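You operate a simulated robot arm through the tools that you are given. There is no shell and no other tool. Be economical: measure what you need, move in short steps, check, and stop when the job is done.

Carry out the task below with a simulated robot arm. There is one attempt and no reset: what you move stays moved.

## Task
Send the bruised apple down the reject chute and put the loose apple in its place.
Fine: in the cell where the bruised one lay; add one on the counter.

The check looks at the end state, three seconds after you hand in, the way a careful person would. Anything else that was tipped, shoved, dropped, spilled or broken makes it a failure.

## Robot
A 6-joint arm with a two-finger parallel gripper, fixed in place. Base frame: the origin is at the foot of the arm, x ahead of it, y to its left, z up; the work surface is at about z = 0.89. Readings come in m, degrees, newtons and seconds.
With the tool pointing down near the work surface it reaches from about 0.36 to 0.82 m from the base axis. Its first joint turns from -166.0 to 166.0 degrees. Payload 3.91 kg.
Tool frame: the origin (TCP) lies between the finger pads and is the grasp point; the fingertips stand 0.03 m ahead of it; z points along the fingers, y is the line along which they close. The gripper opens to 0.11 m. The fingers are 0.02 m wide and 0.01 m thick; the gripper's body (0.048 by 0.112 m) begins 0.055 m behind the TCP.
Orientation is that of the tool frame in the base frame, as a unit quaternion [w, x, y, z]. With the fingers straight down and closing along the base's y, the tool's x points along the base's -x, its y along +y and its z along -z.

## Interface
- The arm moves only by the tool apply_moves. Its argument "deltas" is a list of rows, each a list of 3 entries, a list of its own where there are three numbers: the gripper command, from -1 (shut) to 1 (fully open), values between in proportion, then the shift along the base's x, y, z in m, then the turn, a rotation vector about the base's x, y, z in degrees. In form: [[hand, [tx, ty, tz], [ax, ay, az]], ...]. A call has 1 to 20 rows; each row shifts and turns the commanded pose from where the row before left it. A row lasts 0.2 s, in which the tool goes at most 0.05 m and 8.6 degrees; a call with a longer step from one row to the next is refused whole, and so is a gripper value outside its range. A pose out of reach is approached as far as the arm can. The call stops where the force on the tool passes 40 N (or 10 N more than at its start, if that is more) or the arm is blocked; 0.2 s more then pass. Each finger travels about 0.045 m/s and halts on what it meets, pressing with about 25 N; the grip force reading is that of the motor and also rises with nothing between the fingers. The clock runs only during rows and for 0.2 s after the last one: add rows that do not move to give the fingers time. It gives the time, the measured TCP pose, the force on the tool (base axes), the opening and the grip force at its end, in the units of the frame above (readings bear some noise), with the torque about the TCP (base axes, N m) and any sound that the robot's microphone picked up, and new pictures: "views" is both (left out), scene, wrist or none.
- Cameras (640 x 400 px; columns grow to the right, rows downward): "scene" is fixed at [0.3994, 0.6505, 1.6591]; the picture's right is [-0.94, -0.33, 0.00], its down [-0.24, 0.69, -0.68] and it looks along [0.23, -0.64, -0.73] (base axes); focal length 309 px, centre (320, 200). "wrist" rides on the gripper at [0.077, 0.007, -0.114] in the tool frame; the picture's right is [-0.09, 1.00, 0.00], its down [-0.80, -0.07, -0.59] and it looks along [-0.59, -0.05, 0.80] (tool axes); focal length 270 px, centre (320, 200). There is no depth. A picture from a camera that has moved, and an enlarged one, comes with that camera's place and axes in the base frame and with its lens.
- lift_body(by): slides the trunk up (or, below 0, down) by that many m; the arm rides with it, the base frame stays. It gives what a move gives, with no picture.
- zoom(camera, box): a new picture of the part [left, top, right, bottom] of that camera's present view, enlarged. The clock stands still meanwhile.
- close_job(): hands the job in; it is judged then, once.

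Work in short steps. Places have to be worked out from the pictures, the camera data and where the tool is seen: move nearer, look again, correct. Check each grasp and each placing, and mend what went wrong. You have 120 turns and 200 pictures in all, those below and enlarged ones among them. Open the gripper and draw the arm clear of the work before you hand the job in, unless the task says otherwise; then end with one line.

The tools are called after "Emit:" by a JSON object that holds its "fn" and its "kwargs". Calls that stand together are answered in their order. apply_moves: Moves the arm, as the interface text tells. Its arguments: {"type":"object","properties":{"deltas":{"type":"array"},"views":{"type":"string","enum":["both","scene","wrist","none"]}},"required":["deltas"]} The other tools are called the same way: lift_body (by) slides the trunk up or down; zoom (camera, box) takes an enlarged picture of a part of a camera's view; close_job () hands the job in.

At the start:

```text
clock: 0.0
eef_pos: [0.4244, 0.0642, 1.2585]
orientation: [-0.001, 0.0, 1.0, 0.001]
contact_force: [-0.8, 0.6, 0.2]
moment: [0.02, 0.01, 0.0]
gripper_width: 0.1097
finger_force: 0.1
trunk travel left (down, up): [-0.575, 0.035]
```

scene: 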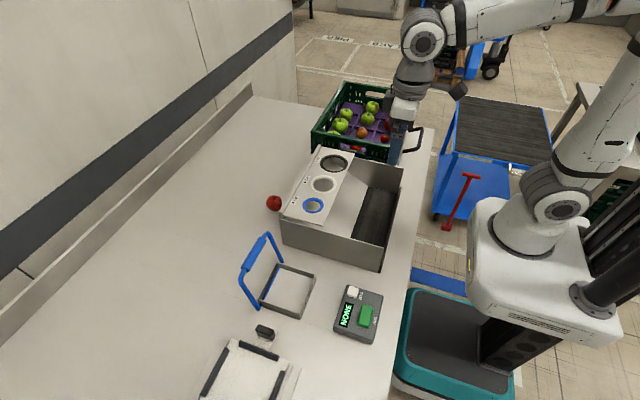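
wrist: 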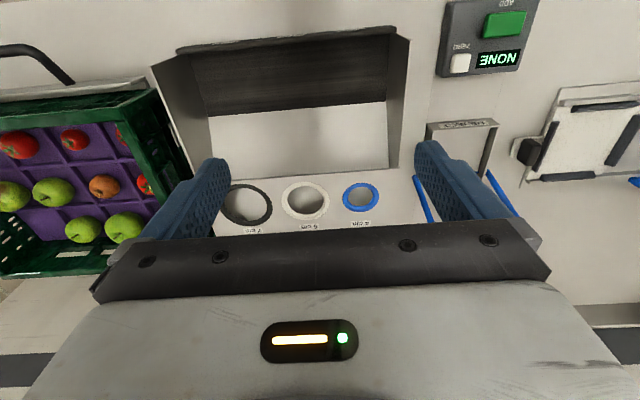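

I start by enlarging the crate, the chute and the counter to learn what they are.

Emit:
{"fn": "zoom", "kwargs": {"camera": "scene", "box": [300, 70, 440, 160]}}

Emit:
{"fn": "zoom", "kwargs": {"camera": "scene", "box": [180, 130, 420, 400]}}

Emit:
{"fn": "zoom", "kwargs": {"camera": "wrist", "box": [0, 60, 240, 280]}}

Emit:
{"fn": "zoom", "kwargs": {"camera": "wrist", "box": [400, 0, 640, 220]}}

```text
4.44 times, centred on (370, 115) of scene
camera zoom: at [0.3994, 0.6505, 1.6591], right [-0.94, -0.33, 0.0], down [-0.24, 0.69, -0.68], along [0.23, -0.64, -0.73], focal length 1373 px, centre (98, 578)
```

zoom: 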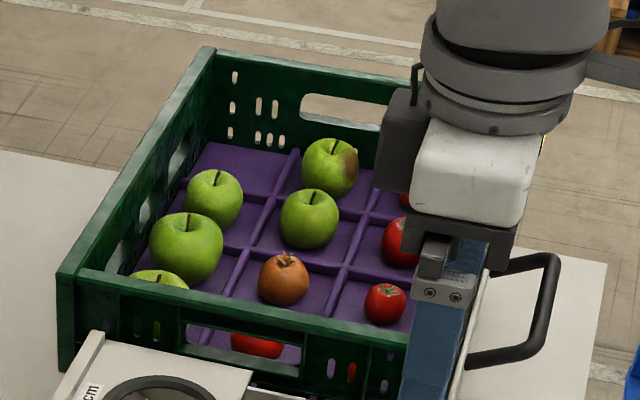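

```text
1.48 times, centred on (300, 265) of scene
camera zoom: at [0.3994, 0.6505, 1.6591], right [-0.94, -0.33, 0.0], down [-0.24, 0.69, -0.68], along [0.23, -0.64, -0.73], focal length 458 px, centre (350, 104)
```

zoom: 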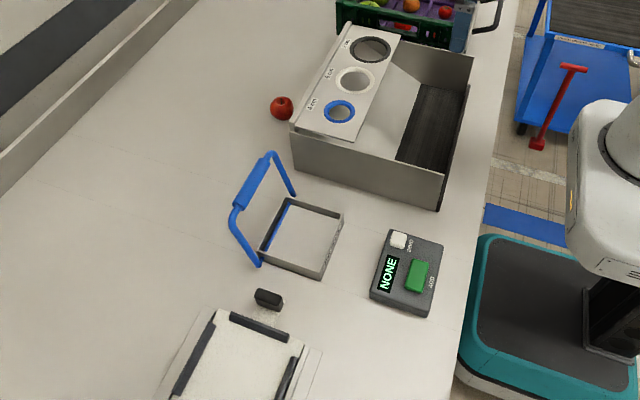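

```text
1.82 times, centred on (120, 170) of wrist
camera zoom: at [0.3479, 0.0709, 1.3747], right [0.09, 1.0, 0.0], down [0.8, -0.07, 0.59], along [0.59, -0.05, -0.8], focal length 491 px, centre (684, 254)
```

zoom: 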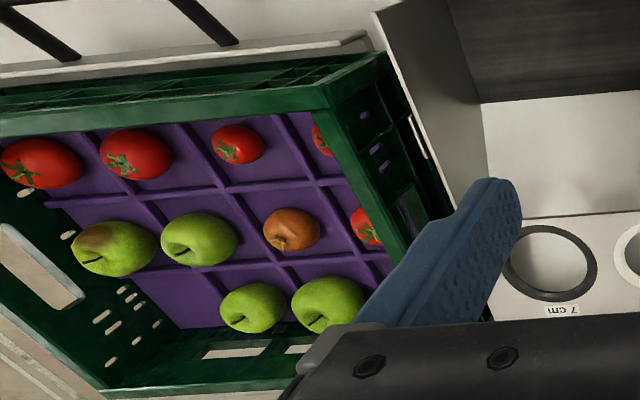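

```text
1.82 times, centred on (520, 110) of wrist
camera zoom: at [0.3479, 0.0709, 1.3747], right [0.09, 1.0, 0.0], down [0.8, -0.07, 0.59], along [0.59, -0.05, -0.8], focal length 491 px, centre (-44, 364)
```

zoom: 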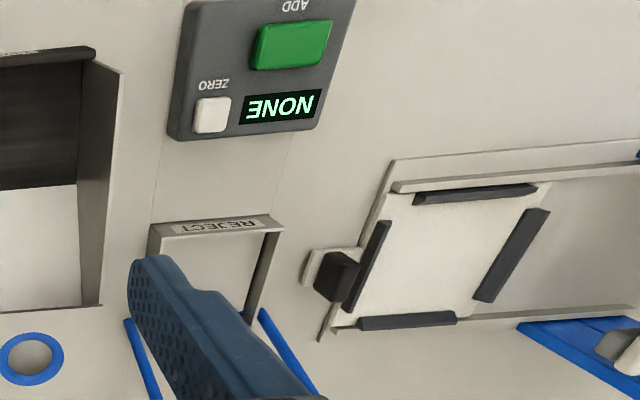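

The bruised apple (green with a brown patch) lies in the crate near (0.595, -0.566). The reject frame is near (0.615, 0.32), the tally near (0.40, 0.33) and the loose fruit near (0.77, 0.065). I move left at height to inspect the chute and the tally.

Emit:
{"fn": "apply_moves", "kwargs": {"deltas": [[1, [0, 0.048, 0], [0, 0, 0]], [1, [0, 0.048, 0], [0, 0, 0]], [1, [0, 0.048, 0], [0, 0, 0]], [1, [0, 0.048, 0], [0, 0, 0]], [1, [0, 0.04, -0.02], [0, 0, 0]], [1, [0, 0, 0], [0, 0, 0]]], "views": "both"}}

```text
clock: 1.4
eef_pos: [0.4234, 0.2973, 1.2401]
orientation: [0.001, 0.0, 1.0, 0.0]
contact_force: [0.4, 0.3, -0.7]
moment: [0.03, 0.03, 0.02]
gripper_width: 0.11
finger_force: 0.1
trunk travel left (down, up): [-0.575, 0.035]
camera wrist: at [0.3476, 0.3023, 1.3558], right [0.09, 1.0, 0.0], down [0.8, -0.07, 0.59], along [0.59, -0.05, -0.8], focal length 270 px, centre (320, 200)
```

scene: 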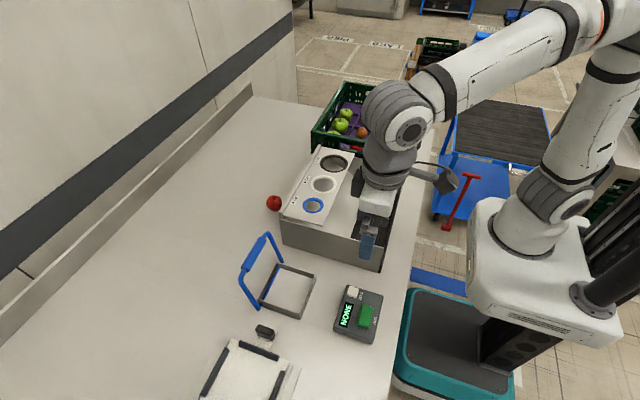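
wrist: 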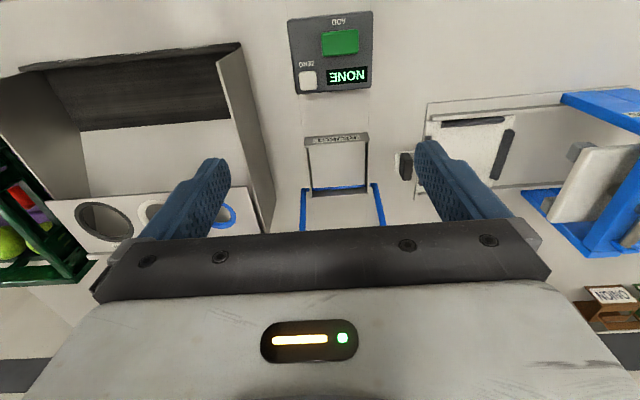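

Emit:
{"fn": "zoom", "kwargs": {"camera": "wrist", "box": [270, 100, 410, 240]}}

Emit:
{"fn": "zoom", "kwargs": {"camera": "scene", "box": [220, 220, 390, 350]}}

Emit:
{"fn": "zoom", "kwargs": {"camera": "scene", "box": [250, 180, 300, 220]}}

```text
2.86 times, centred on (340, 170) of wrist
camera zoom: at [0.3476, 0.3023, 1.3558], right [0.09, 1.0, 0.0], down [0.8, -0.07, 0.59], along [0.59, -0.05, -0.8], focal length 772 px, centre (263, 286)
```

zoom: 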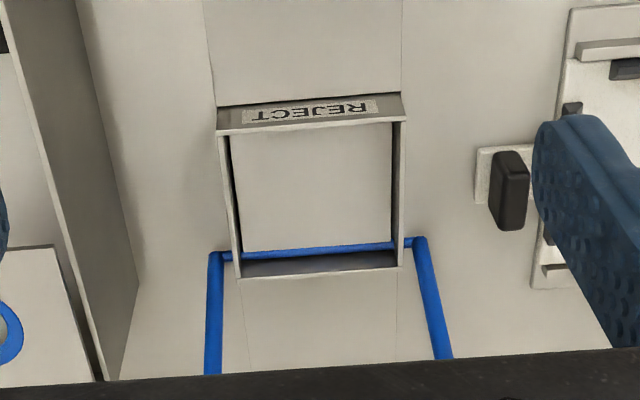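

```text
3.08 times, centred on (305, 285) of scene
camera zoom: at [0.3994, 0.6505, 1.6591], right [-0.94, -0.33, 0.0], down [-0.24, 0.69, -0.68], along [0.23, -0.64, -0.73], focal length 950 px, centre (366, -62)
```

zoom: 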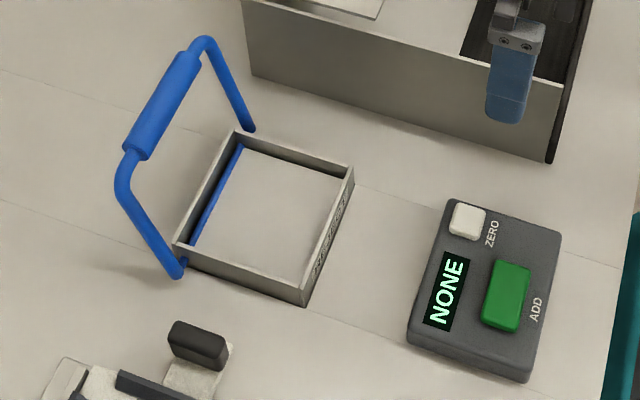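

```text
10.00 times, centred on (275, 200) of scene
camera zoom: at [0.3994, 0.6505, 1.6591], right [-0.94, -0.33, 0.0], down [-0.24, 0.69, -0.68], along [0.23, -0.64, -0.73], focal length 3088 px, centre (770, 200)
```

zoom: 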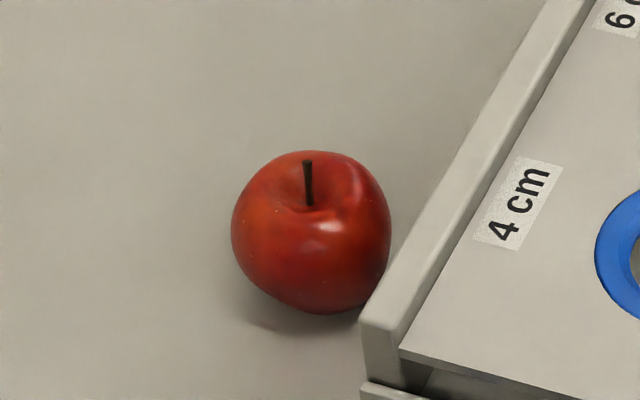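

The reject chute is a frame with a flap at counter level. It hinges on the blue rod at x≈0.654, and the handle's grip bar is at about (0.69, 0.315, 1.02). I turn the hand 90° and come above the bar to look, since the handle probably swings toward the robot to drop the flap.

Emit:
{"fn": "apply_moves", "kwargs": {"deltas": [[1, [0.022, 0.002, 0], [0, 0, 8.5]], [1, [0.022, 0.002, 0], [0, 0, 8.5]], [1, [0.022, 0.002, 0], [0, 0, 8.5]], [1, [0.022, 0.002, 0], [0, 0, 8.5]], [1, [0.022, 0.002, 0], [0, 0, 8.5]], [1, [0.022, 0.002, 0], [0, 0, 8.5]], [1, [0.022, 0.002, 0], [0, 0, 8.5]], [1, [0.022, 0.002, 0], [0, 0, 8.5]], [1, [0.022, 0.002, 0], [0, 0, 8.5]], [1, [0.022, 0, -0.03], [0, 0, 8.5]], [1, [0.022, 0, -0.03], [0, 0, 5]], [1, [0.02, 0, -0.03], [0, 0, 0]], [1, [0, 0, 0], [0, 0, 0]]], "views": "both"}}

```text
clock: 4.2
eef_pos: [0.6855, 0.315, 1.1466]
orientation: [0.0, 0.707, -0.707, 0.0]
contact_force: [0.6, -0.2, 0.5]
moment: [0.0, -0.03, 0.03]
gripper_width: 0.1099
finger_force: 0.1
trunk travel left (down, up): [-0.575, 0.035]
camera wrist: at [0.6795, 0.2367, 1.2623], right [-1.0, 0.09, 0.0], down [0.07, 0.8, 0.59], along [0.05, 0.59, -0.8], focal length 270 px, centre (320, 200)
```

scene: 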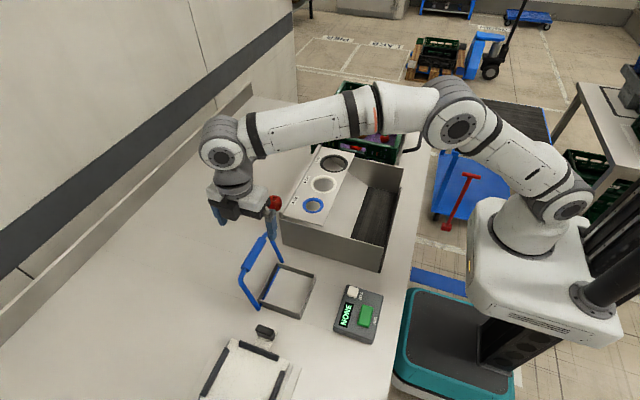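
wrist: 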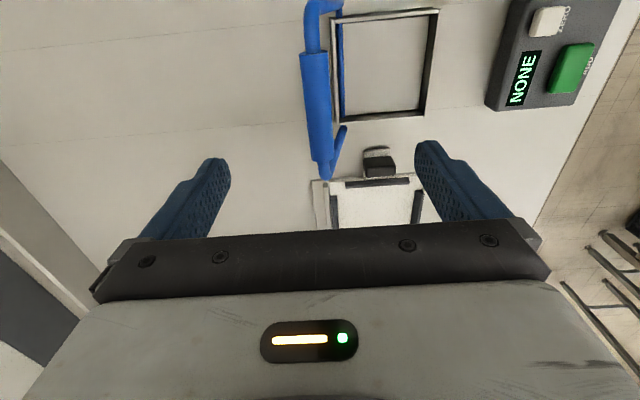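

The bar lies between the fingers as judged, about (0.687, 0.311, 1.02). I descend around it and narrow the fingers to about 0.05.

Emit:
{"fn": "apply_moves", "kwargs": {"deltas": [[1, [0, 0, -0.04], [0, 0, 0]], [0.5, [0, 0, -0.04], [0, 0, 0]], [-0.1, [0, 0, -0.03], [0, 0, 0]], [-0.2, [0, 0, 0], [0, 0, 0]], [-0.2, [0, 0, 0], [0, 0, 0]], [-0.2, [0, 0, 0], [0, 0, 0]]], "views": "both"}}

```text
clock: 5.6
eef_pos: [0.6857, 0.3156, 1.0395]
orientation: [-0.001, 0.707, -0.707, 0.0]
contact_force: [-1.2, 0.0, -0.2]
moment: [-0.02, 0.01, -0.01]
gripper_width: 0.0445
finger_force: 0.1
trunk travel left (down, up): [-0.575, 0.035]
camera wrist: at [0.6789, 0.2385, 1.1543], right [-1.0, 0.09, 0.0], down [0.07, 0.8, 0.59], along [0.05, 0.59, -0.8], focal length 270 px, centre (320, 200)
```

scene: 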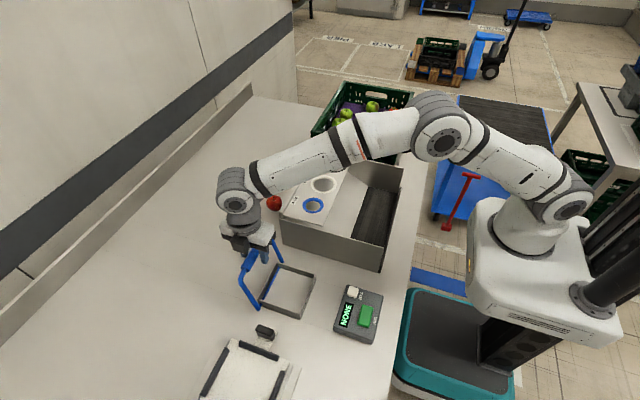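
wrist: 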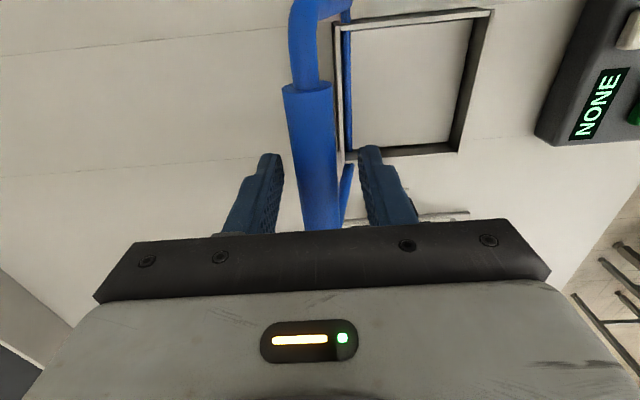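

The bar is between the fingers. I push it slowly toward the robot and watch the flap.

Emit:
{"fn": "apply_moves", "kwargs": {"deltas": [[-0.2, [-0.012, 0, 0], [0, 0, 0]], [-0.2, [-0.012, 0, 0.002], [0, 0, 0]], [-0.2, [-0.012, 0, 0], [0, 0, 0]], [-0.2, [-0.012, 0, 0], [0, 0, 0]], [-0.2, [-0.012, 0, 0], [0, 0, 0]]], "views": "both"}}

```text
clock: 6.8
eef_pos: [0.6266, 0.3161, 1.0411]
orientation: [0.0, 0.707, -0.707, 0.0]
contact_force: [1.8, -0.2, 1.4]
moment: [-0.03, -0.03, 0.0]
gripper_width: 0.0449
finger_force: 1.1
trunk travel left (down, up): [-0.575, 0.035]
camera wrist: at [0.6205, 0.2375, 1.1568], right [-1.0, 0.09, 0.0], down [0.07, 0.8, 0.59], along [0.05, 0.59, -0.8], focal length 270 px, centre (320, 200)
```

scene: 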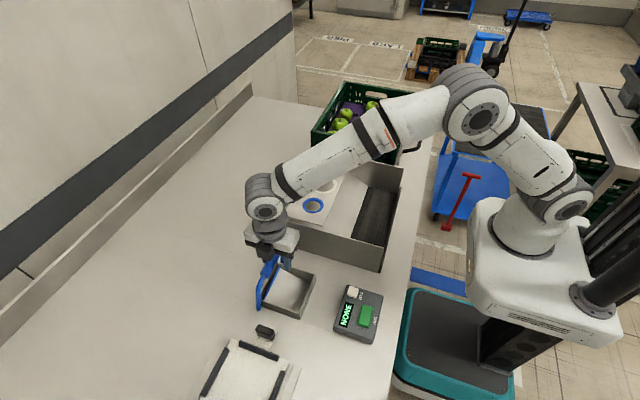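
wrist: 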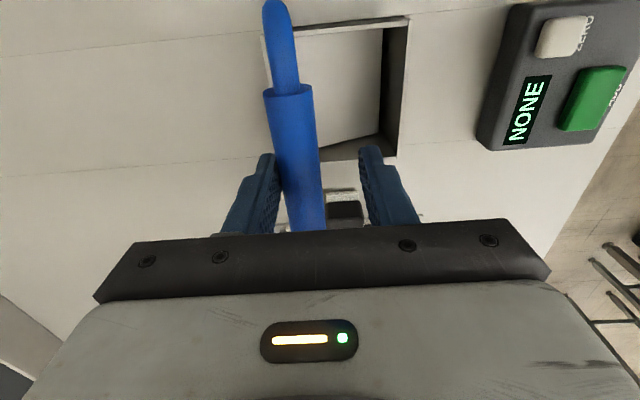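

Pulling the handle toward the robot lowers the flap with very little force. I move back to see whether it returns by itself.

Emit:
{"fn": "apply_moves", "kwargs": {"deltas": [[-0.2, [0.015, 0, 0], [0, 0, 0]], [-0.2, [0.015, 0, 0], [0, 0, 0]], [-0.2, [0.015, 0, 0], [0, 0, 0]], [-0.2, [0.014, 0, 0], [0, 0, 0]], [-0.2, [0, 0, 0], [0, 0, 0]]], "views": "wrist"}}

```text
clock: 8.0
eef_pos: [0.6857, 0.3155, 1.0413]
orientation: [0.0, -0.707, 0.708, 0.0]
contact_force: [-1.0, 0.2, 0.7]
moment: [0.02, 0.01, 0.0]
gripper_width: 0.0438
finger_force: 0.1
trunk travel left (down, up): [-0.575, 0.035]
camera wrist: at [0.6794, 0.2375, 1.1565], right [-1.0, 0.09, 0.0], down [0.07, 0.8, 0.59], along [0.05, 0.59, -0.8], focal length 270 px, centre (320, 200)
```

wrist: 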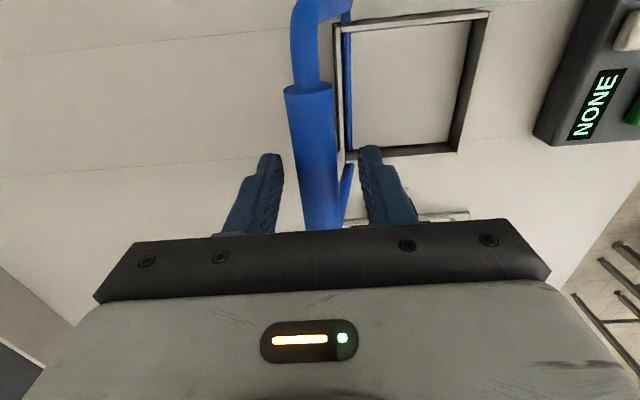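

The flap is level again. Now I rise and travel at height to the crate.

Emit:
{"fn": "apply_moves", "kwargs": {"deltas": [[0.2, [0, 0, 0.04], [0, 0, 0]], [0.6, [0, 0, 0.045], [0, 0, 0]], [1, [0, 0, 0.045], [0, 0, 0]], [1, [0, 0, 0.04], [0, 0, 0]], [1, [-0.02, -0.045, 0], [0, 0, 0]], [1, [-0.02, -0.045, 0], [0, 0, 0]], [1, [-0.02, -0.045, 0], [0, 0, 0]], [1, [-0.01, -0.045, 0], [0, 0, 0]], [1, [-0.01, -0.045, 0], [0, 0, 0]], [1, [-0.01, -0.045, 0], [0, 0, 0]], [1, [0, -0.045, 0], [0, 0, 0]], [1, [0, -0.045, 0], [0, 0, 0]], [1, [0, -0.045, 0], [0, 0, 0]], [1, [0, -0.045, 0], [0, 0, 0]], [1, [0, -0.045, 0], [0, 0, 0]], [1, [0, -0.045, 0], [0, 0, 0]], [1, [0, -0.045, 0], [0, 0, 0]], [1, [0, -0.045, 0], [0, 0, 0]], [1, [0, -0.045, 0], [0, 0, 0]], [1, [0, 0, 0], [0, 0, 0]]], "views": "both"}}

```text
clock: 12.2
eef_pos: [0.5959, -0.3598, 1.2119]
orientation: [0.0, 0.707, -0.707, 0.0]
contact_force: [-0.4, 0.6, 0.4]
moment: [0.01, 0.0, 0.03]
gripper_width: 0.1102
finger_force: 0.0
trunk travel left (down, up): [-0.575, 0.035]
camera wrist: at [0.5891, -0.4377, 1.3275], right [-1.0, 0.09, 0.0], down [0.07, 0.8, 0.59], along [0.05, 0.59, -0.8], focal length 270 px, centre (320, 200)
```

scene: 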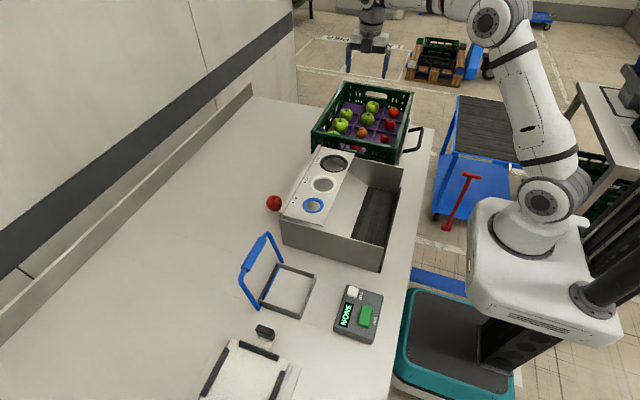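
wrist: 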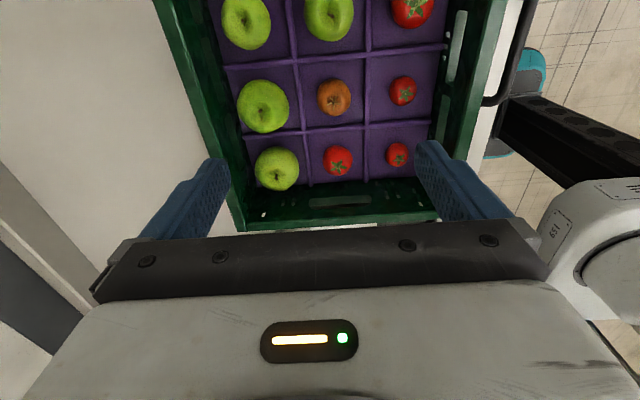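

From this side the camera looks away from the bruised apple, so I turn the hand by −180° so that the camera looks toward −y.

Emit:
{"fn": "apply_moves", "kwargs": {"deltas": [[1, [0, 0, 0], [0, 0, -8.5]], [1, [0, 0, 0], [0, 0, -8.5]], [1, [0, 0, 0], [0, 0, -8.5]], [1, [0, 0, 0], [0, 0, -8.5]], [1, [0, 0, 0], [0, 0, -8.5]], [1, [0, 0, 0], [0, 0, -8.5]], [1, [0, 0, 0], [0, 0, -8.5]], [1, [0, 0, 0], [0, 0, -8.5]], [1, [0, 0, 0], [0, 0, -8.5]], [1, [0, 0, 0], [0, 0, -8.5]], [1, [0, 0, 0], [0, 0, -8.5]], [1, [0, 0, 0], [0, 0, -8.5]], [1, [0, 0, 0], [0, 0, -8.5]], [1, [0, 0, 0], [0, 0, -8.5]], [1, [0, 0, 0], [0, 0, -8.5]], [1, [0, 0, 0], [0, 0, -8.5]], [1, [0, 0, 0], [0, 0, -8.5]], [1, [0, 0, 0], [0, 0, -8.5]], [1, [0, 0, 0], [0, 0, -8.5]], [1, [0, 0, 0], [0, 0, -8.5]]], "views": "none"}}

Emit:
{"fn": "apply_moves", "kwargs": {"deltas": [[1, [0, 0, 0], [0, 0, -8.5]], [1, [0, -0.02, 0], [0, 0, -1.5]], [1, [0, 0, 0], [0, 0, 0]]], "views": "wrist"}}

Emit:
{"fn": "zoom", "kwargs": {"camera": "wrist", "box": [200, 60, 460, 220]}}

```text
clock: 16.4
eef_pos: [0.5957, -0.3599, 1.2111]
orientation: [0.001, 0.644, 0.765, 0.0]
contact_force: [-0.7, 0.0, 0.2]
moment: [0.03, 0.01, 0.0]
gripper_width: 0.1101
finger_force: 0.0
trunk travel left (down, up): [-0.575, 0.035]
```

```text
clock: 17.2
eef_pos: [0.5943, -0.3789, 1.2116]
orientation: [0.0, 0.707, 0.707, 0.001]
contact_force: [-0.6, -0.1, -0.6]
moment: [0.01, -0.02, 0.0]
gripper_width: 0.1101
finger_force: 0.0
trunk travel left (down, up): [-0.575, 0.035]
camera wrist: at [0.6018, -0.3031, 1.3271], right [1.0, -0.09, 0.0], down [-0.07, -0.8, 0.59], along [-0.05, -0.59, -0.8], focal length 270 px, centre (320, 200)
```

wrist: 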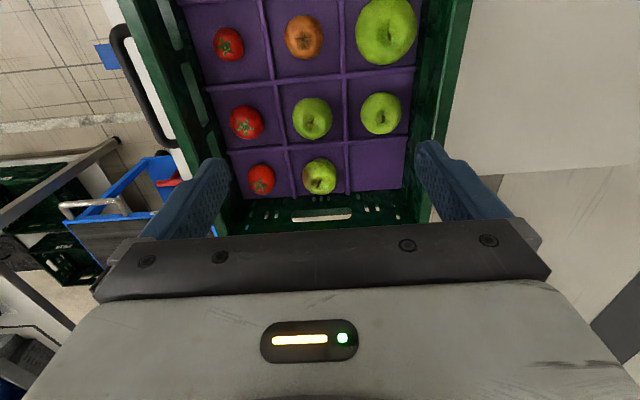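

```text
2.46 times, centred on (330, 140) of wrist
camera zoom: at [0.6018, -0.3031, 1.3271], right [1.0, -0.09, 0.0], down [-0.07, -0.8, 0.59], along [-0.05, -0.59, -0.8], focal length 665 px, centre (295, 348)
```

zoom: 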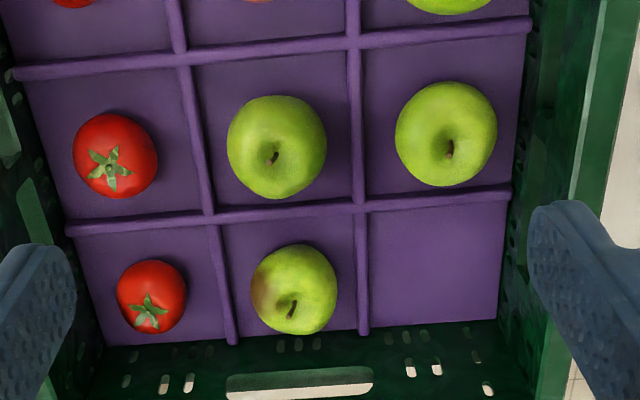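

The bruised apple is centred in its cell (about 0.09 wide) at roughly (0.584, -0.532, 0.96), about 0.057 across. The +x cell is empty. I move over it and recheck.

Emit:
{"fn": "apply_moves", "kwargs": {"deltas": [[1, [-0.002, -0.04, 0], [0, 0, 0]], [1, [-0.002, -0.04, 0], [0, 0, 0]], [1, [-0.003, -0.04, -0.03], [0, 0, 0]], [1, [-0.003, -0.033, -0.03], [0, 0, 0]], [0.5, [0, 0, -0.03], [0, 0, 0]], [0.45, [0, 0, 0], [0, 0, 0]], [0.45, [0, 0, 0], [0, 0, 0]]], "views": "both"}}

```text
clock: 18.8
eef_pos: [0.5863, -0.5339, 1.1217]
orientation: [-0.001, 0.707, 0.707, 0.0]
contact_force: [-0.3, -0.1, 0.2]
moment: [0.02, 0.01, -0.01]
gripper_width: 0.0798
finger_force: 0.0
out of reach, approached as far as the arm can: row 5
trunk travel left (down, up): [-0.575, 0.035]
camera wrist: at [0.5943, -0.4586, 1.2364], right [1.0, -0.09, 0.0], down [-0.07, -0.8, 0.59], along [-0.05, -0.59, -0.8], focal length 270 px, centre (320, 200)
```

scene: 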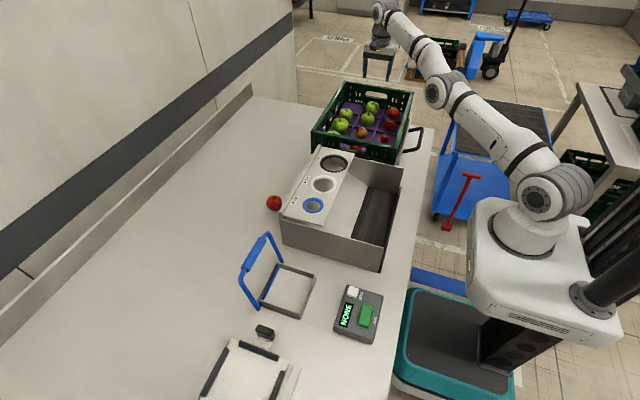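
wrist: 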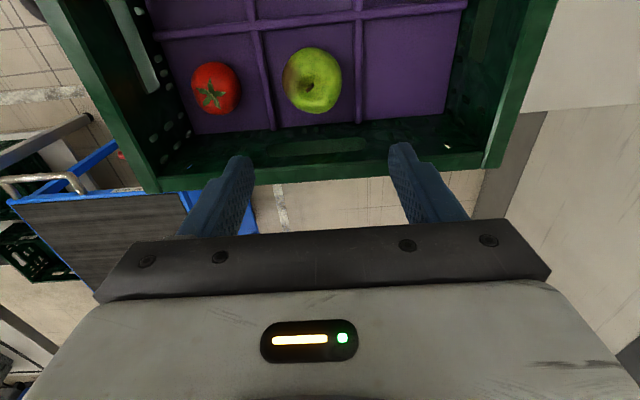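

Refined: apple at about (0.582, -0.523, 0.96). I correct and go down partway to recheck.

Emit:
{"fn": "apply_moves", "kwargs": {"deltas": [[0.45, [-0.004, 0.011, 0], [0, 0, 0]], [0.45, [0, 0, -0.03], [0, 0, 0]], [0.45, [0, 0, -0.03], [0, 0, 0]], [0.45, [0, 0, -0.03], [0, 0, 0]], [0.45, [0, 0, 0], [0, 0, 0]]], "views": "both"}}

Emit:
{"fn": "zoom", "kwargs": {"camera": "scene", "box": [300, 50, 440, 140]}}

```text
clock: 20.0
eef_pos: [0.6025, -0.5411, 1.0378]
orientation: [-0.001, 0.707, 0.707, 0.0]
contact_force: [0.6, -0.3, -0.7]
moment: [-0.01, 0.03, 0.02]
gripper_width: 0.0798
finger_force: 0.1
out of reach, approached as far as the arm can: row 1, 2, 3, 4
trunk travel left (down, up): [-0.575, 0.035]
camera wrist: at [0.609, -0.4654, 1.152], right [1.0, -0.09, 0.0], down [-0.07, -0.8, 0.59], along [-0.05, -0.59, -0.81], focal length 270 px, centre (320, 200)
```

scene: 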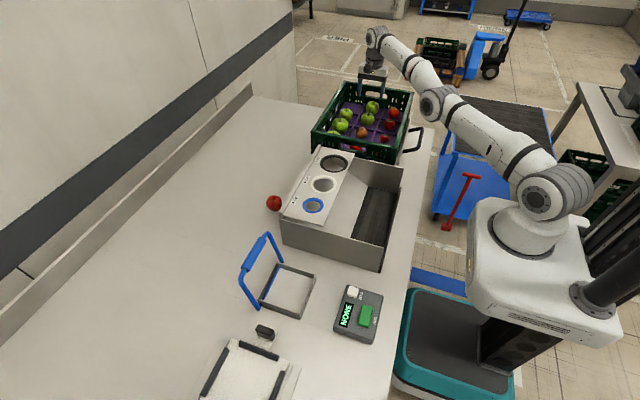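
wrist: 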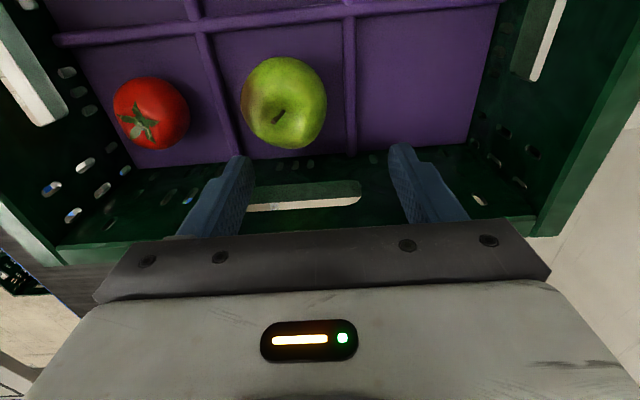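

```text
4.44 times, centred on (370, 95) of scene
camera zoom: at [0.3994, 0.6505, 1.6591], right [-0.94, -0.33, 0.0], down [-0.24, 0.69, -0.68], along [0.23, -0.64, -0.73], focal length 1373 px, centre (98, 667)
```

zoom: 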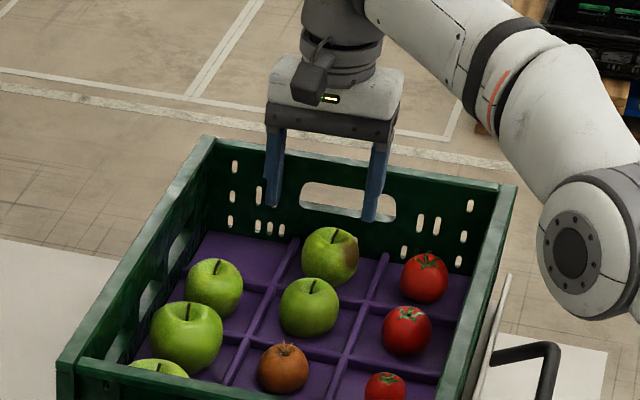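

The readings show that the arm has gone nearly straight (singular), so it slid outward rather than down. I raise the trunk by what is left, then pull inward above the rim to bend the elbow again.

Emit:
{"fn": "apply_moves", "kwargs": {"deltas": [[0.45, [0, 0, 0.04], [0, 0, 0]], [0.45, [0, 0, 0.03], [0, 0, 0]], [0.45, [-0.02, 0.03, 0], [0, 0, 0]], [0.45, [-0.02, 0.03, 0], [0, 0, 0]], [0.45, [-0.02, 0.03, 0], [0, 0, 0]], [0.45, [0, 0, 0], [0, 0, 0]]], "views": "none"}}

Emit:
{"fn": "lift_body", "kwargs": {"by": 0.034}}

Emit:
{"fn": "apply_moves", "kwargs": {"deltas": [[0.45, [0, 0, 0], [0, 0, 0]]], "views": "both"}}

```text
clock: 21.4
eef_pos: [0.5974, -0.5276, 1.1139]
orientation: [-0.002, 0.707, 0.707, 0.0]
contact_force: [-0.3, -0.4, 0.5]
moment: [0.02, 0.01, 0.0]
gripper_width: 0.0797
finger_force: 0.1
out of reach, approached as far as the arm can: row 1, 3, 4, 5
trunk travel left (down, up): [-0.575, 0.035]
```

```text
clock: 22.2
eef_pos: [0.5974, -0.527, 1.146]
orientation: [-0.002, 0.707, 0.707, 0.0]
contact_force: [-0.7, -1.5, -0.7]
moment: [0.0, -0.01, 0.0]
gripper_width: 0.0797
finger_force: 0.0
trunk travel left (down, up): [-0.609, 0.001]
```

```text
clock: 22.6
eef_pos: [0.5966, -0.5277, 1.1475]
orientation: [-0.001, 0.707, 0.707, 0.0]
contact_force: [0.4, -0.7, 0.9]
moment: [-0.01, 0.0, 0.01]
gripper_width: 0.0799
finger_force: 0.0
trunk travel left (down, up): [-0.609, 0.001]
camera wrist: at [0.6043, -0.4518, 1.262], right [1.0, -0.09, 0.0], down [-0.07, -0.8, 0.59], along [-0.05, -0.59, -0.8], focal length 270 px, centre (320, 200)
```

scene: 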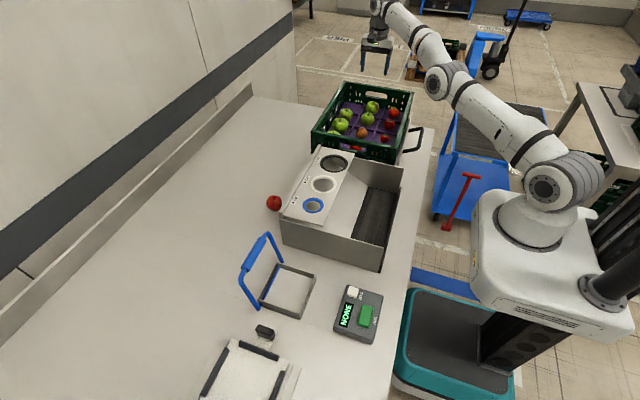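
wrist: 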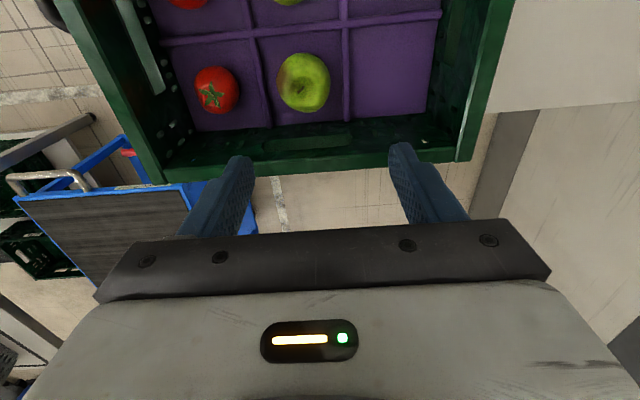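

The arm is still straight; I back off upward and inward along the way it came, to leave the singular posture.

Emit:
{"fn": "apply_moves", "kwargs": {"deltas": [[0.45, [0, 0.01, 0.03], [0, 0, 0]], [0.45, [0, 0.02, 0.03], [0, 0, 0]], [0.45, [0, 0.04, 0.01], [0, 0, 0]], [0.45, [0, 0.04, 0], [0, 0, 0]], [0.45, [0, 0.04, 0], [0, 0, 0]], [0.45, [0, 0, 0], [0, 0, 0]]], "views": "scene"}}

```text
clock: 24.0
eef_pos: [0.6136, -0.4825, 1.2155]
orientation: [-0.002, 0.707, 0.707, -0.001]
contact_force: [-0.1, -0.3, 0.5]
moment: [-0.01, 0.0, 0.0]
gripper_width: 0.0798
finger_force: 0.0
out of reach, approached as far as the arm can: row 2, 3, 4, 5
trunk travel left (down, up): [-0.609, 0.001]
```

scene: 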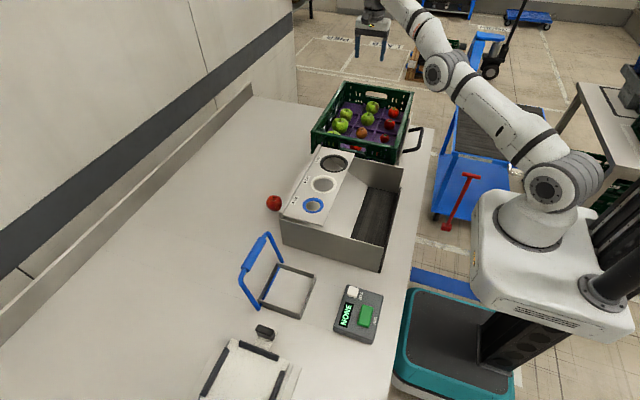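

Still straight. I try short radial steps inward, 1 cm each.

Emit:
{"fn": "apply_moves", "kwargs": {"deltas": [[0.45, [-0.008, 0.006, 0], [0, 0, 0]], [0.45, [-0.008, 0.006, 0], [0, 0, 0]], [0.45, [-0.008, 0.006, 0], [0, 0, 0]], [0.45, [-0.008, 0.006, 0], [0, 0, 0]], [0.45, [-0.008, 0.006, 0], [0, 0, 0]], [0.45, [-0.008, 0.006, 0], [0, 0, 0]], [0.45, [-0.008, 0.006, 0], [0, 0, 0]], [0.45, [-0.008, 0.006, 0], [0, 0, 0]]], "views": "none"}}

```text
clock: 25.8
eef_pos: [0.612, -0.482, 1.2156]
orientation: [-0.002, 0.707, 0.708, 0.0]
contact_force: [0.5, 0.0, -0.5]
moment: [0.02, 0.01, -0.01]
gripper_width: 0.0799
finger_force: 0.0
out of reach, approached as far as the arm can: row 1, 2, 3, 4, 5, 6, 7, 8
trunk travel left (down, up): [-0.609, 0.001]
```

I try moving up with larger steps and a slight inward share.

Emit:
{"fn": "apply_moves", "kwargs": {"deltas": [[0.45, [-0.025, 0.02, 0.035], [0, 0, 0]], [0.45, [-0.025, 0.02, 0.035], [0, 0, 0]], [0.45, [-0.03, 0.025, 0.03], [0, 0, 0]], [0.45, [-0.03, 0.025, 0.02], [0, 0, 0]], [0.45, [0, 0, 0], [0, 0, 0]]], "views": "scene"}}

```text
clock: 27.0
eef_pos: [0.5772, -0.4544, 1.3256]
orientation: [0.0, 0.707, 0.707, -0.001]
contact_force: [0.1, -0.8, 1.4]
moment: [-0.05, -0.04, 0.0]
gripper_width: 0.0798
finger_force: 0.1
out of reach, approached as far as the arm can: row 1, 2, 3, 4
trunk travel left (down, up): [-0.609, 0.001]
```

scene: 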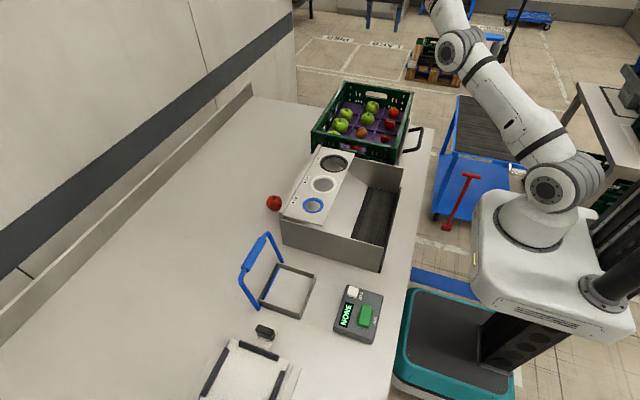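

It came up and inward. I try going inward from here.

Emit:
{"fn": "apply_moves", "kwargs": {"deltas": [[0.45, [-0.038, 0.03, 0], [0, 0, 0]], [0.45, [-0.038, 0.03, 0], [0, 0, 0]], [0.45, [-0.038, 0.03, 0], [0, 0, 0]], [0.45, [0, 0, -0.03], [0, 0, 0]], [0.45, [0, 0, 0], [0, 0, 0]]], "views": "scene"}}

```text
clock: 28.2
eef_pos: [0.4925, -0.3912, 1.3034]
orientation: [0.001, 0.707, 0.707, 0.0]
contact_force: [0.2, -0.4, 0.3]
moment: [-0.02, -0.07, 0.0]
gripper_width: 0.0796
finger_force: 0.1
out of reach, approached as far as the arm can: row 1
trunk travel left (down, up): [-0.609, 0.001]
```

scene: 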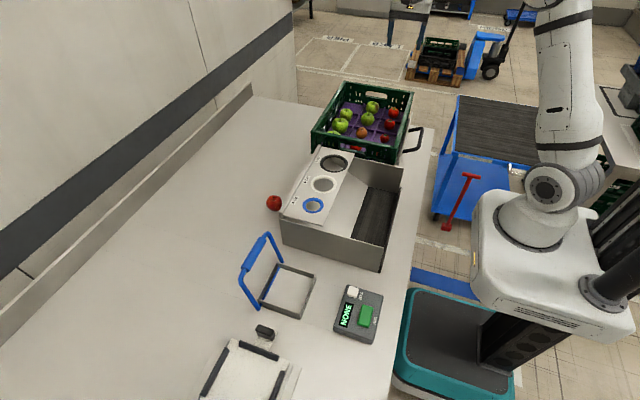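

The arm is bent again with the elbow up. Now I go down first (tips staying above the rim at about 1.035), then outward at the lower height where the reach is better.

Emit:
{"fn": "apply_moves", "kwargs": {"deltas": [[0.45, [0, 0, -0.045], [0, 0, 0]], [0.45, [0, 0, -0.045], [0, 0, 0]], [0.45, [0, 0, -0.045], [0, 0, 0]], [0.45, [0, 0, -0.045], [0, 0, 0]], [0.45, [0, 0, -0.038], [0, 0, 0]], [0.45, [0, 0, 0], [0, 0, 0]], [0.45, [0.022, -0.033, 0], [0, 0, 0]], [0.45, [0.022, -0.033, 0], [0, 0, 0]], [0.45, [0, 0, 0], [0, 0, 0]]], "views": "both"}}

```text
clock: 30.2
eef_pos: [0.5405, -0.4555, 1.0855]
orientation: [-0.001, 0.707, 0.707, 0.0]
contact_force: [0.4, 0.1, 0.5]
moment: [0.0, 0.01, 0.01]
gripper_width: 0.08
finger_force: 0.0
trunk travel left (down, up): [-0.609, 0.001]
camera wrist: at [0.5463, -0.3802, 1.2008], right [1.0, -0.09, 0.0], down [-0.07, -0.8, 0.59], along [-0.05, -0.59, -0.8], focal length 270 px, centre (320, 200)
```

scene: 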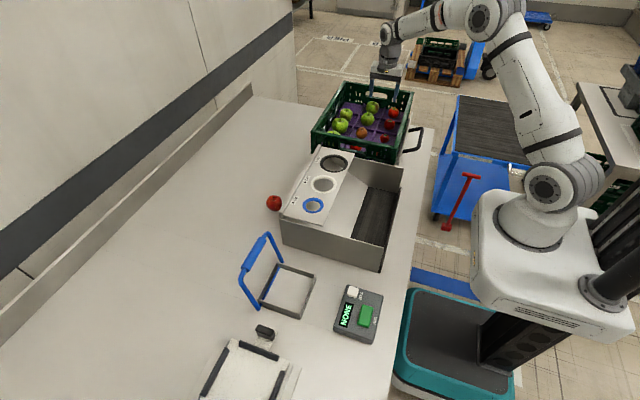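
wrist: 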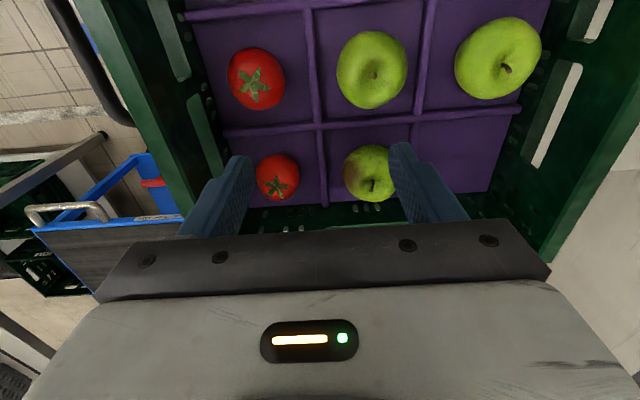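

Plenty of arm bend now. Ray: apple at about (0.585, -0.526). I move outward over it.

Emit:
{"fn": "apply_moves", "kwargs": {"deltas": [[0.45, [0.022, -0.035, 0], [0, 0, 0]], [0.45, [0.022, -0.035, 0], [0, 0, 0]], [0.45, [0, 0, -0.02], [0, 0, 0]], [0.45, [0, 0, -0.02], [0, 0, 0]], [0.45, [0, 0, 0], [0, 0, 0]]], "views": "both"}}

Emit:
{"fn": "zoom", "kwargs": {"camera": "scene", "box": [300, 50, 440, 140]}}

```text
clock: 31.4
eef_pos: [0.5804, -0.5258, 1.0434]
orientation: [-0.002, 0.707, 0.707, 0.0]
contact_force: [-0.2, -0.1, 0.3]
moment: [0.02, 0.01, 0.01]
gripper_width: 0.0797
finger_force: 0.0
trunk travel left (down, up): [-0.609, 0.001]
camera wrist: at [0.5884, -0.4501, 1.1583], right [1.0, -0.09, 0.0], down [-0.07, -0.8, 0.59], along [-0.05, -0.59, -0.8], focal length 270 px, centre (320, 200)
```

scene: 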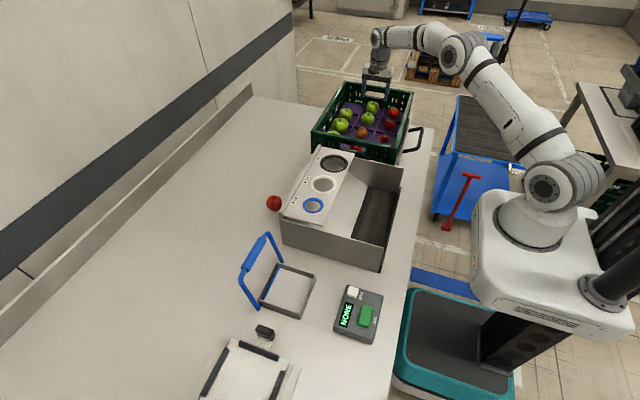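
wrist: 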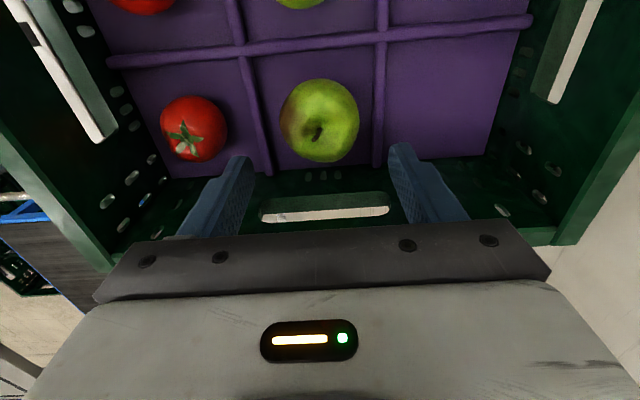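

```text
4.44 times, centred on (370, 95) of scene
camera zoom: at [0.3994, 0.6505, 1.6591], right [-0.94, -0.33, 0.0], down [-0.24, 0.69, -0.68], along [0.23, -0.64, -0.73], focal length 1373 px, centre (98, 667)
```

zoom: 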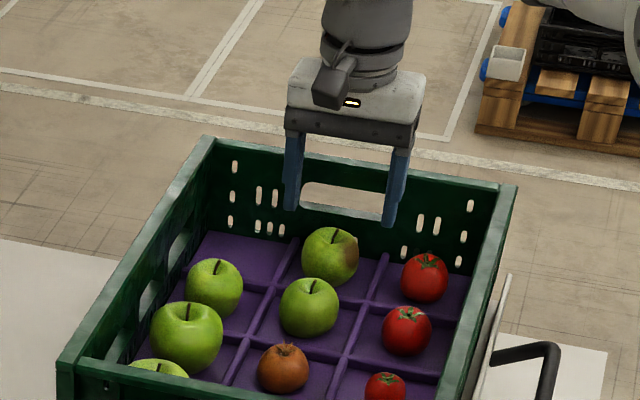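

The apple is at about (0.582, -0.524), centre z about 0.965. I shift slightly and descend to TCP z≈0.98.

Emit:
{"fn": "apply_moves", "kwargs": {"deltas": [[0.45, [0.002, 0.002, -0.02], [0, 0, 0]], [0.45, [0, 0, -0.02], [0, 0, 0]], [0.45, [0, 0, -0.015], [0, 0, 0]], [0.45, [0, 0, -0.008], [0, 0, 0]], [0.45, [0, 0, 0], [0, 0, 0]]], "views": "both"}}

Emit:
{"fn": "zoom", "kwargs": {"camera": "scene", "box": [300, 50, 440, 140]}}

```text
clock: 32.4
eef_pos: [0.5861, -0.5257, 0.9962]
orientation: [0.008, 0.707, 0.707, -0.001]
contact_force: [-3.4, 3.9, 19.0]
moment: [0.26, 1.02, -0.14]
gripper_width: 0.0818
finger_force: 1.7
trunk travel left (down, up): [-0.609, 0.001]
stopped in row 4: the force on the tool passed its limit at 49 N (the readings are from after the stop); the commanded pose is now the measured one
camera wrist: at [0.5915, -0.4492, 1.1109], right [1.0, -0.09, 0.01], down [-0.08, -0.79, 0.6], along [-0.04, -0.6, -0.8], focal length 270 px, centre (320, 200)
```

scene: 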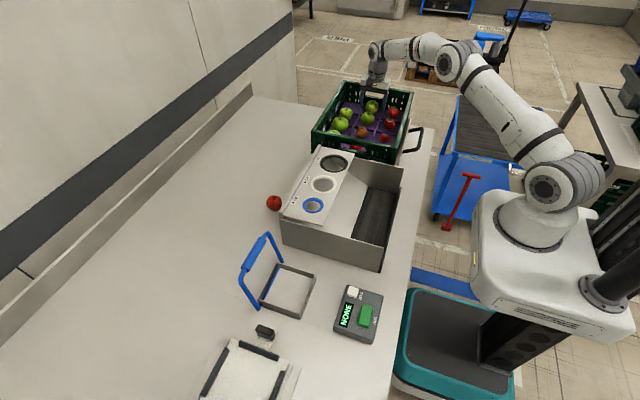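
wrist: 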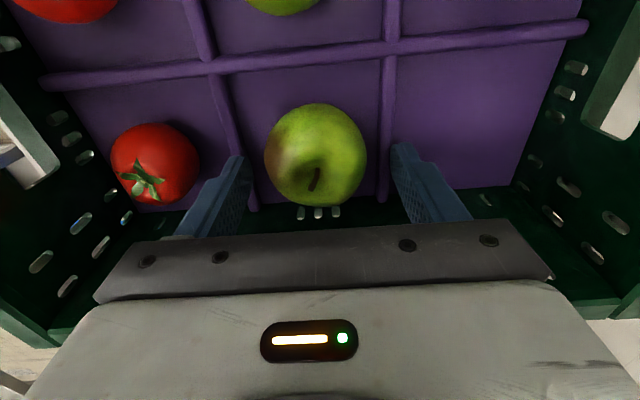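

```text
4.44 times, centred on (370, 95) of scene
camera zoom: at [0.3994, 0.6505, 1.6591], right [-0.94, -0.33, 0.0], down [-0.24, 0.69, -0.68], along [0.23, -0.64, -0.73], focal length 1373 px, centre (98, 667)
```

zoom: 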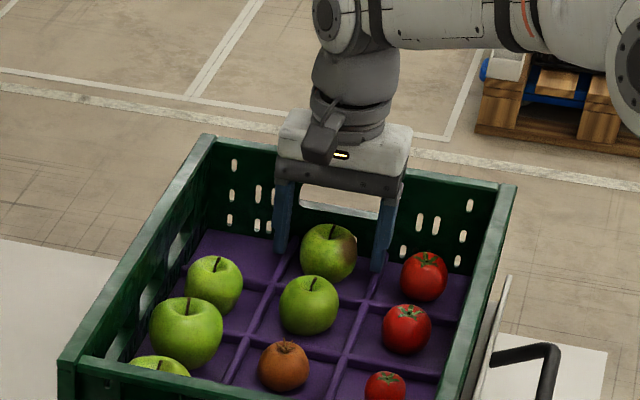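

The −x finger touched the rib beside the cell (tips at about 0.966), so the crate floor is higher than I assumed and the apple's equator is near 0.98. That lies within the pads. I rise 4 mm and close.

Emit:
{"fn": "apply_moves", "kwargs": {"deltas": [[0.45, [0, 0, 0.005], [0, 0, 0]], [0.3, [-0.001, 0, 0], [0, 0, 0]], [0, [0, 0, 0], [0, 0, 0]], [-0.3, [0, 0, 0], [0, 0, 0]], [-0.3, [0, 0, 0], [0, 0, 0]], [-0.3, [0, 0, 0], [0, 0, 0]]], "views": "both"}}

Emit:
{"fn": "zoom", "kwargs": {"camera": "scene", "box": [300, 50, 440, 140]}}

```text
clock: 33.8
eef_pos: [0.5849, -0.5275, 0.9979]
orientation: [0.005, 0.706, 0.708, 0.0]
contact_force: [-0.1, 0.2, -0.4]
moment: [0.02, 0.02, 0.01]
gripper_width: 0.0513
finger_force: 24.6
trunk travel left (down, up): [-0.609, 0.001]
camera wrist: at [0.5913, -0.4504, 1.1118], right [1.0, -0.09, 0.01], down [-0.08, -0.8, 0.6], along [-0.05, -0.6, -0.8], focal length 270 px, centre (320, 200)
```

scene: 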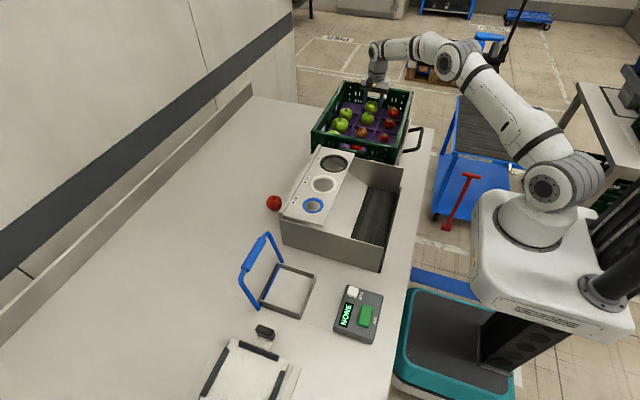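
wrist: 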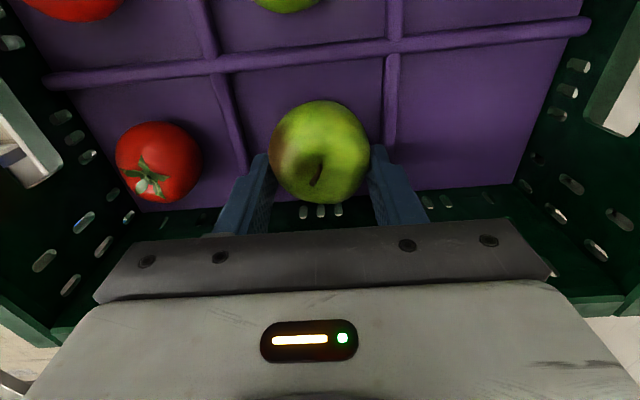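

```text
4.44 times, centred on (370, 95) of scene
camera zoom: at [0.3994, 0.6505, 1.6591], right [-0.94, -0.33, 0.0], down [-0.24, 0.69, -0.68], along [0.23, -0.64, -0.73], focal length 1373 px, centre (98, 667)
```

zoom: 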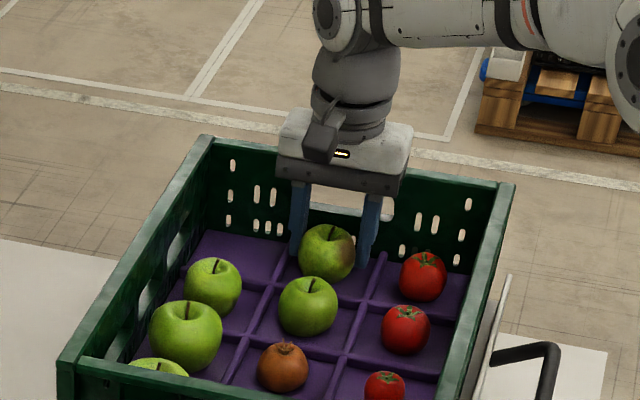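

Gripped at 0.051 m with 24.6 N. I lift slowly.

Emit:
{"fn": "apply_moves", "kwargs": {"deltas": [[-0.5, [0, 0, 0.01], [0, 0, 0]], [-0.5, [0, 0, 0.015], [0, 0, 0]], [-0.5, [0, 0, 0.015], [0, 0, 0]], [-0.5, [0, 0, 0], [0, 0, 0]]], "views": "wrist"}}

Emit:
{"fn": "zoom", "kwargs": {"camera": "scene", "box": [300, 50, 440, 140]}}

```text
clock: 34.8
eef_pos: [0.5845, -0.5272, 1.0376]
orientation: [0.006, 0.707, 0.707, -0.001]
contact_force: [-0.9, -0.1, 0.4]
moment: [0.01, 0.02, 0.01]
gripper_width: 0.0514
finger_force: 24.9
trunk travel left (down, up): [-0.609, 0.001]
camera wrist: at [0.591, -0.4507, 1.1517], right [1.0, -0.09, 0.01], down [-0.08, -0.8, 0.6], along [-0.05, -0.6, -0.8], focal length 270 px, centre (320, 200)
```

wrist: 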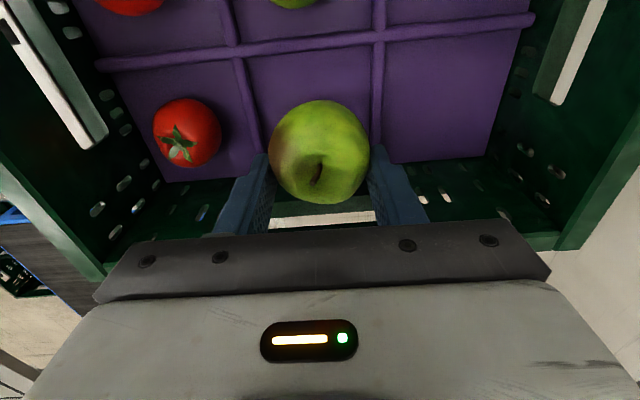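

```text
4.44 times, centred on (370, 95) of scene
camera zoom: at [0.3994, 0.6505, 1.6591], right [-0.94, -0.33, 0.0], down [-0.24, 0.69, -0.68], along [0.23, -0.64, -0.73], focal length 1373 px, centre (98, 667)
```

zoom: 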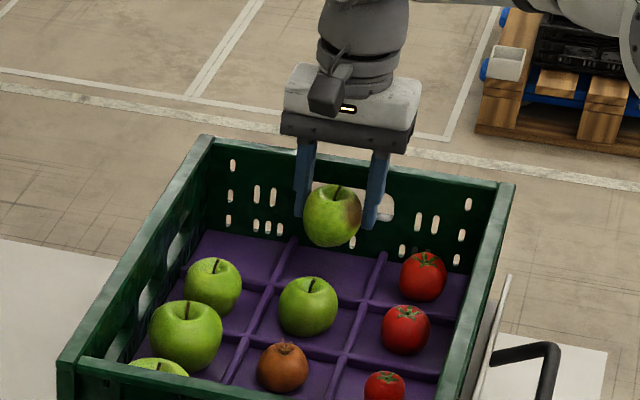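

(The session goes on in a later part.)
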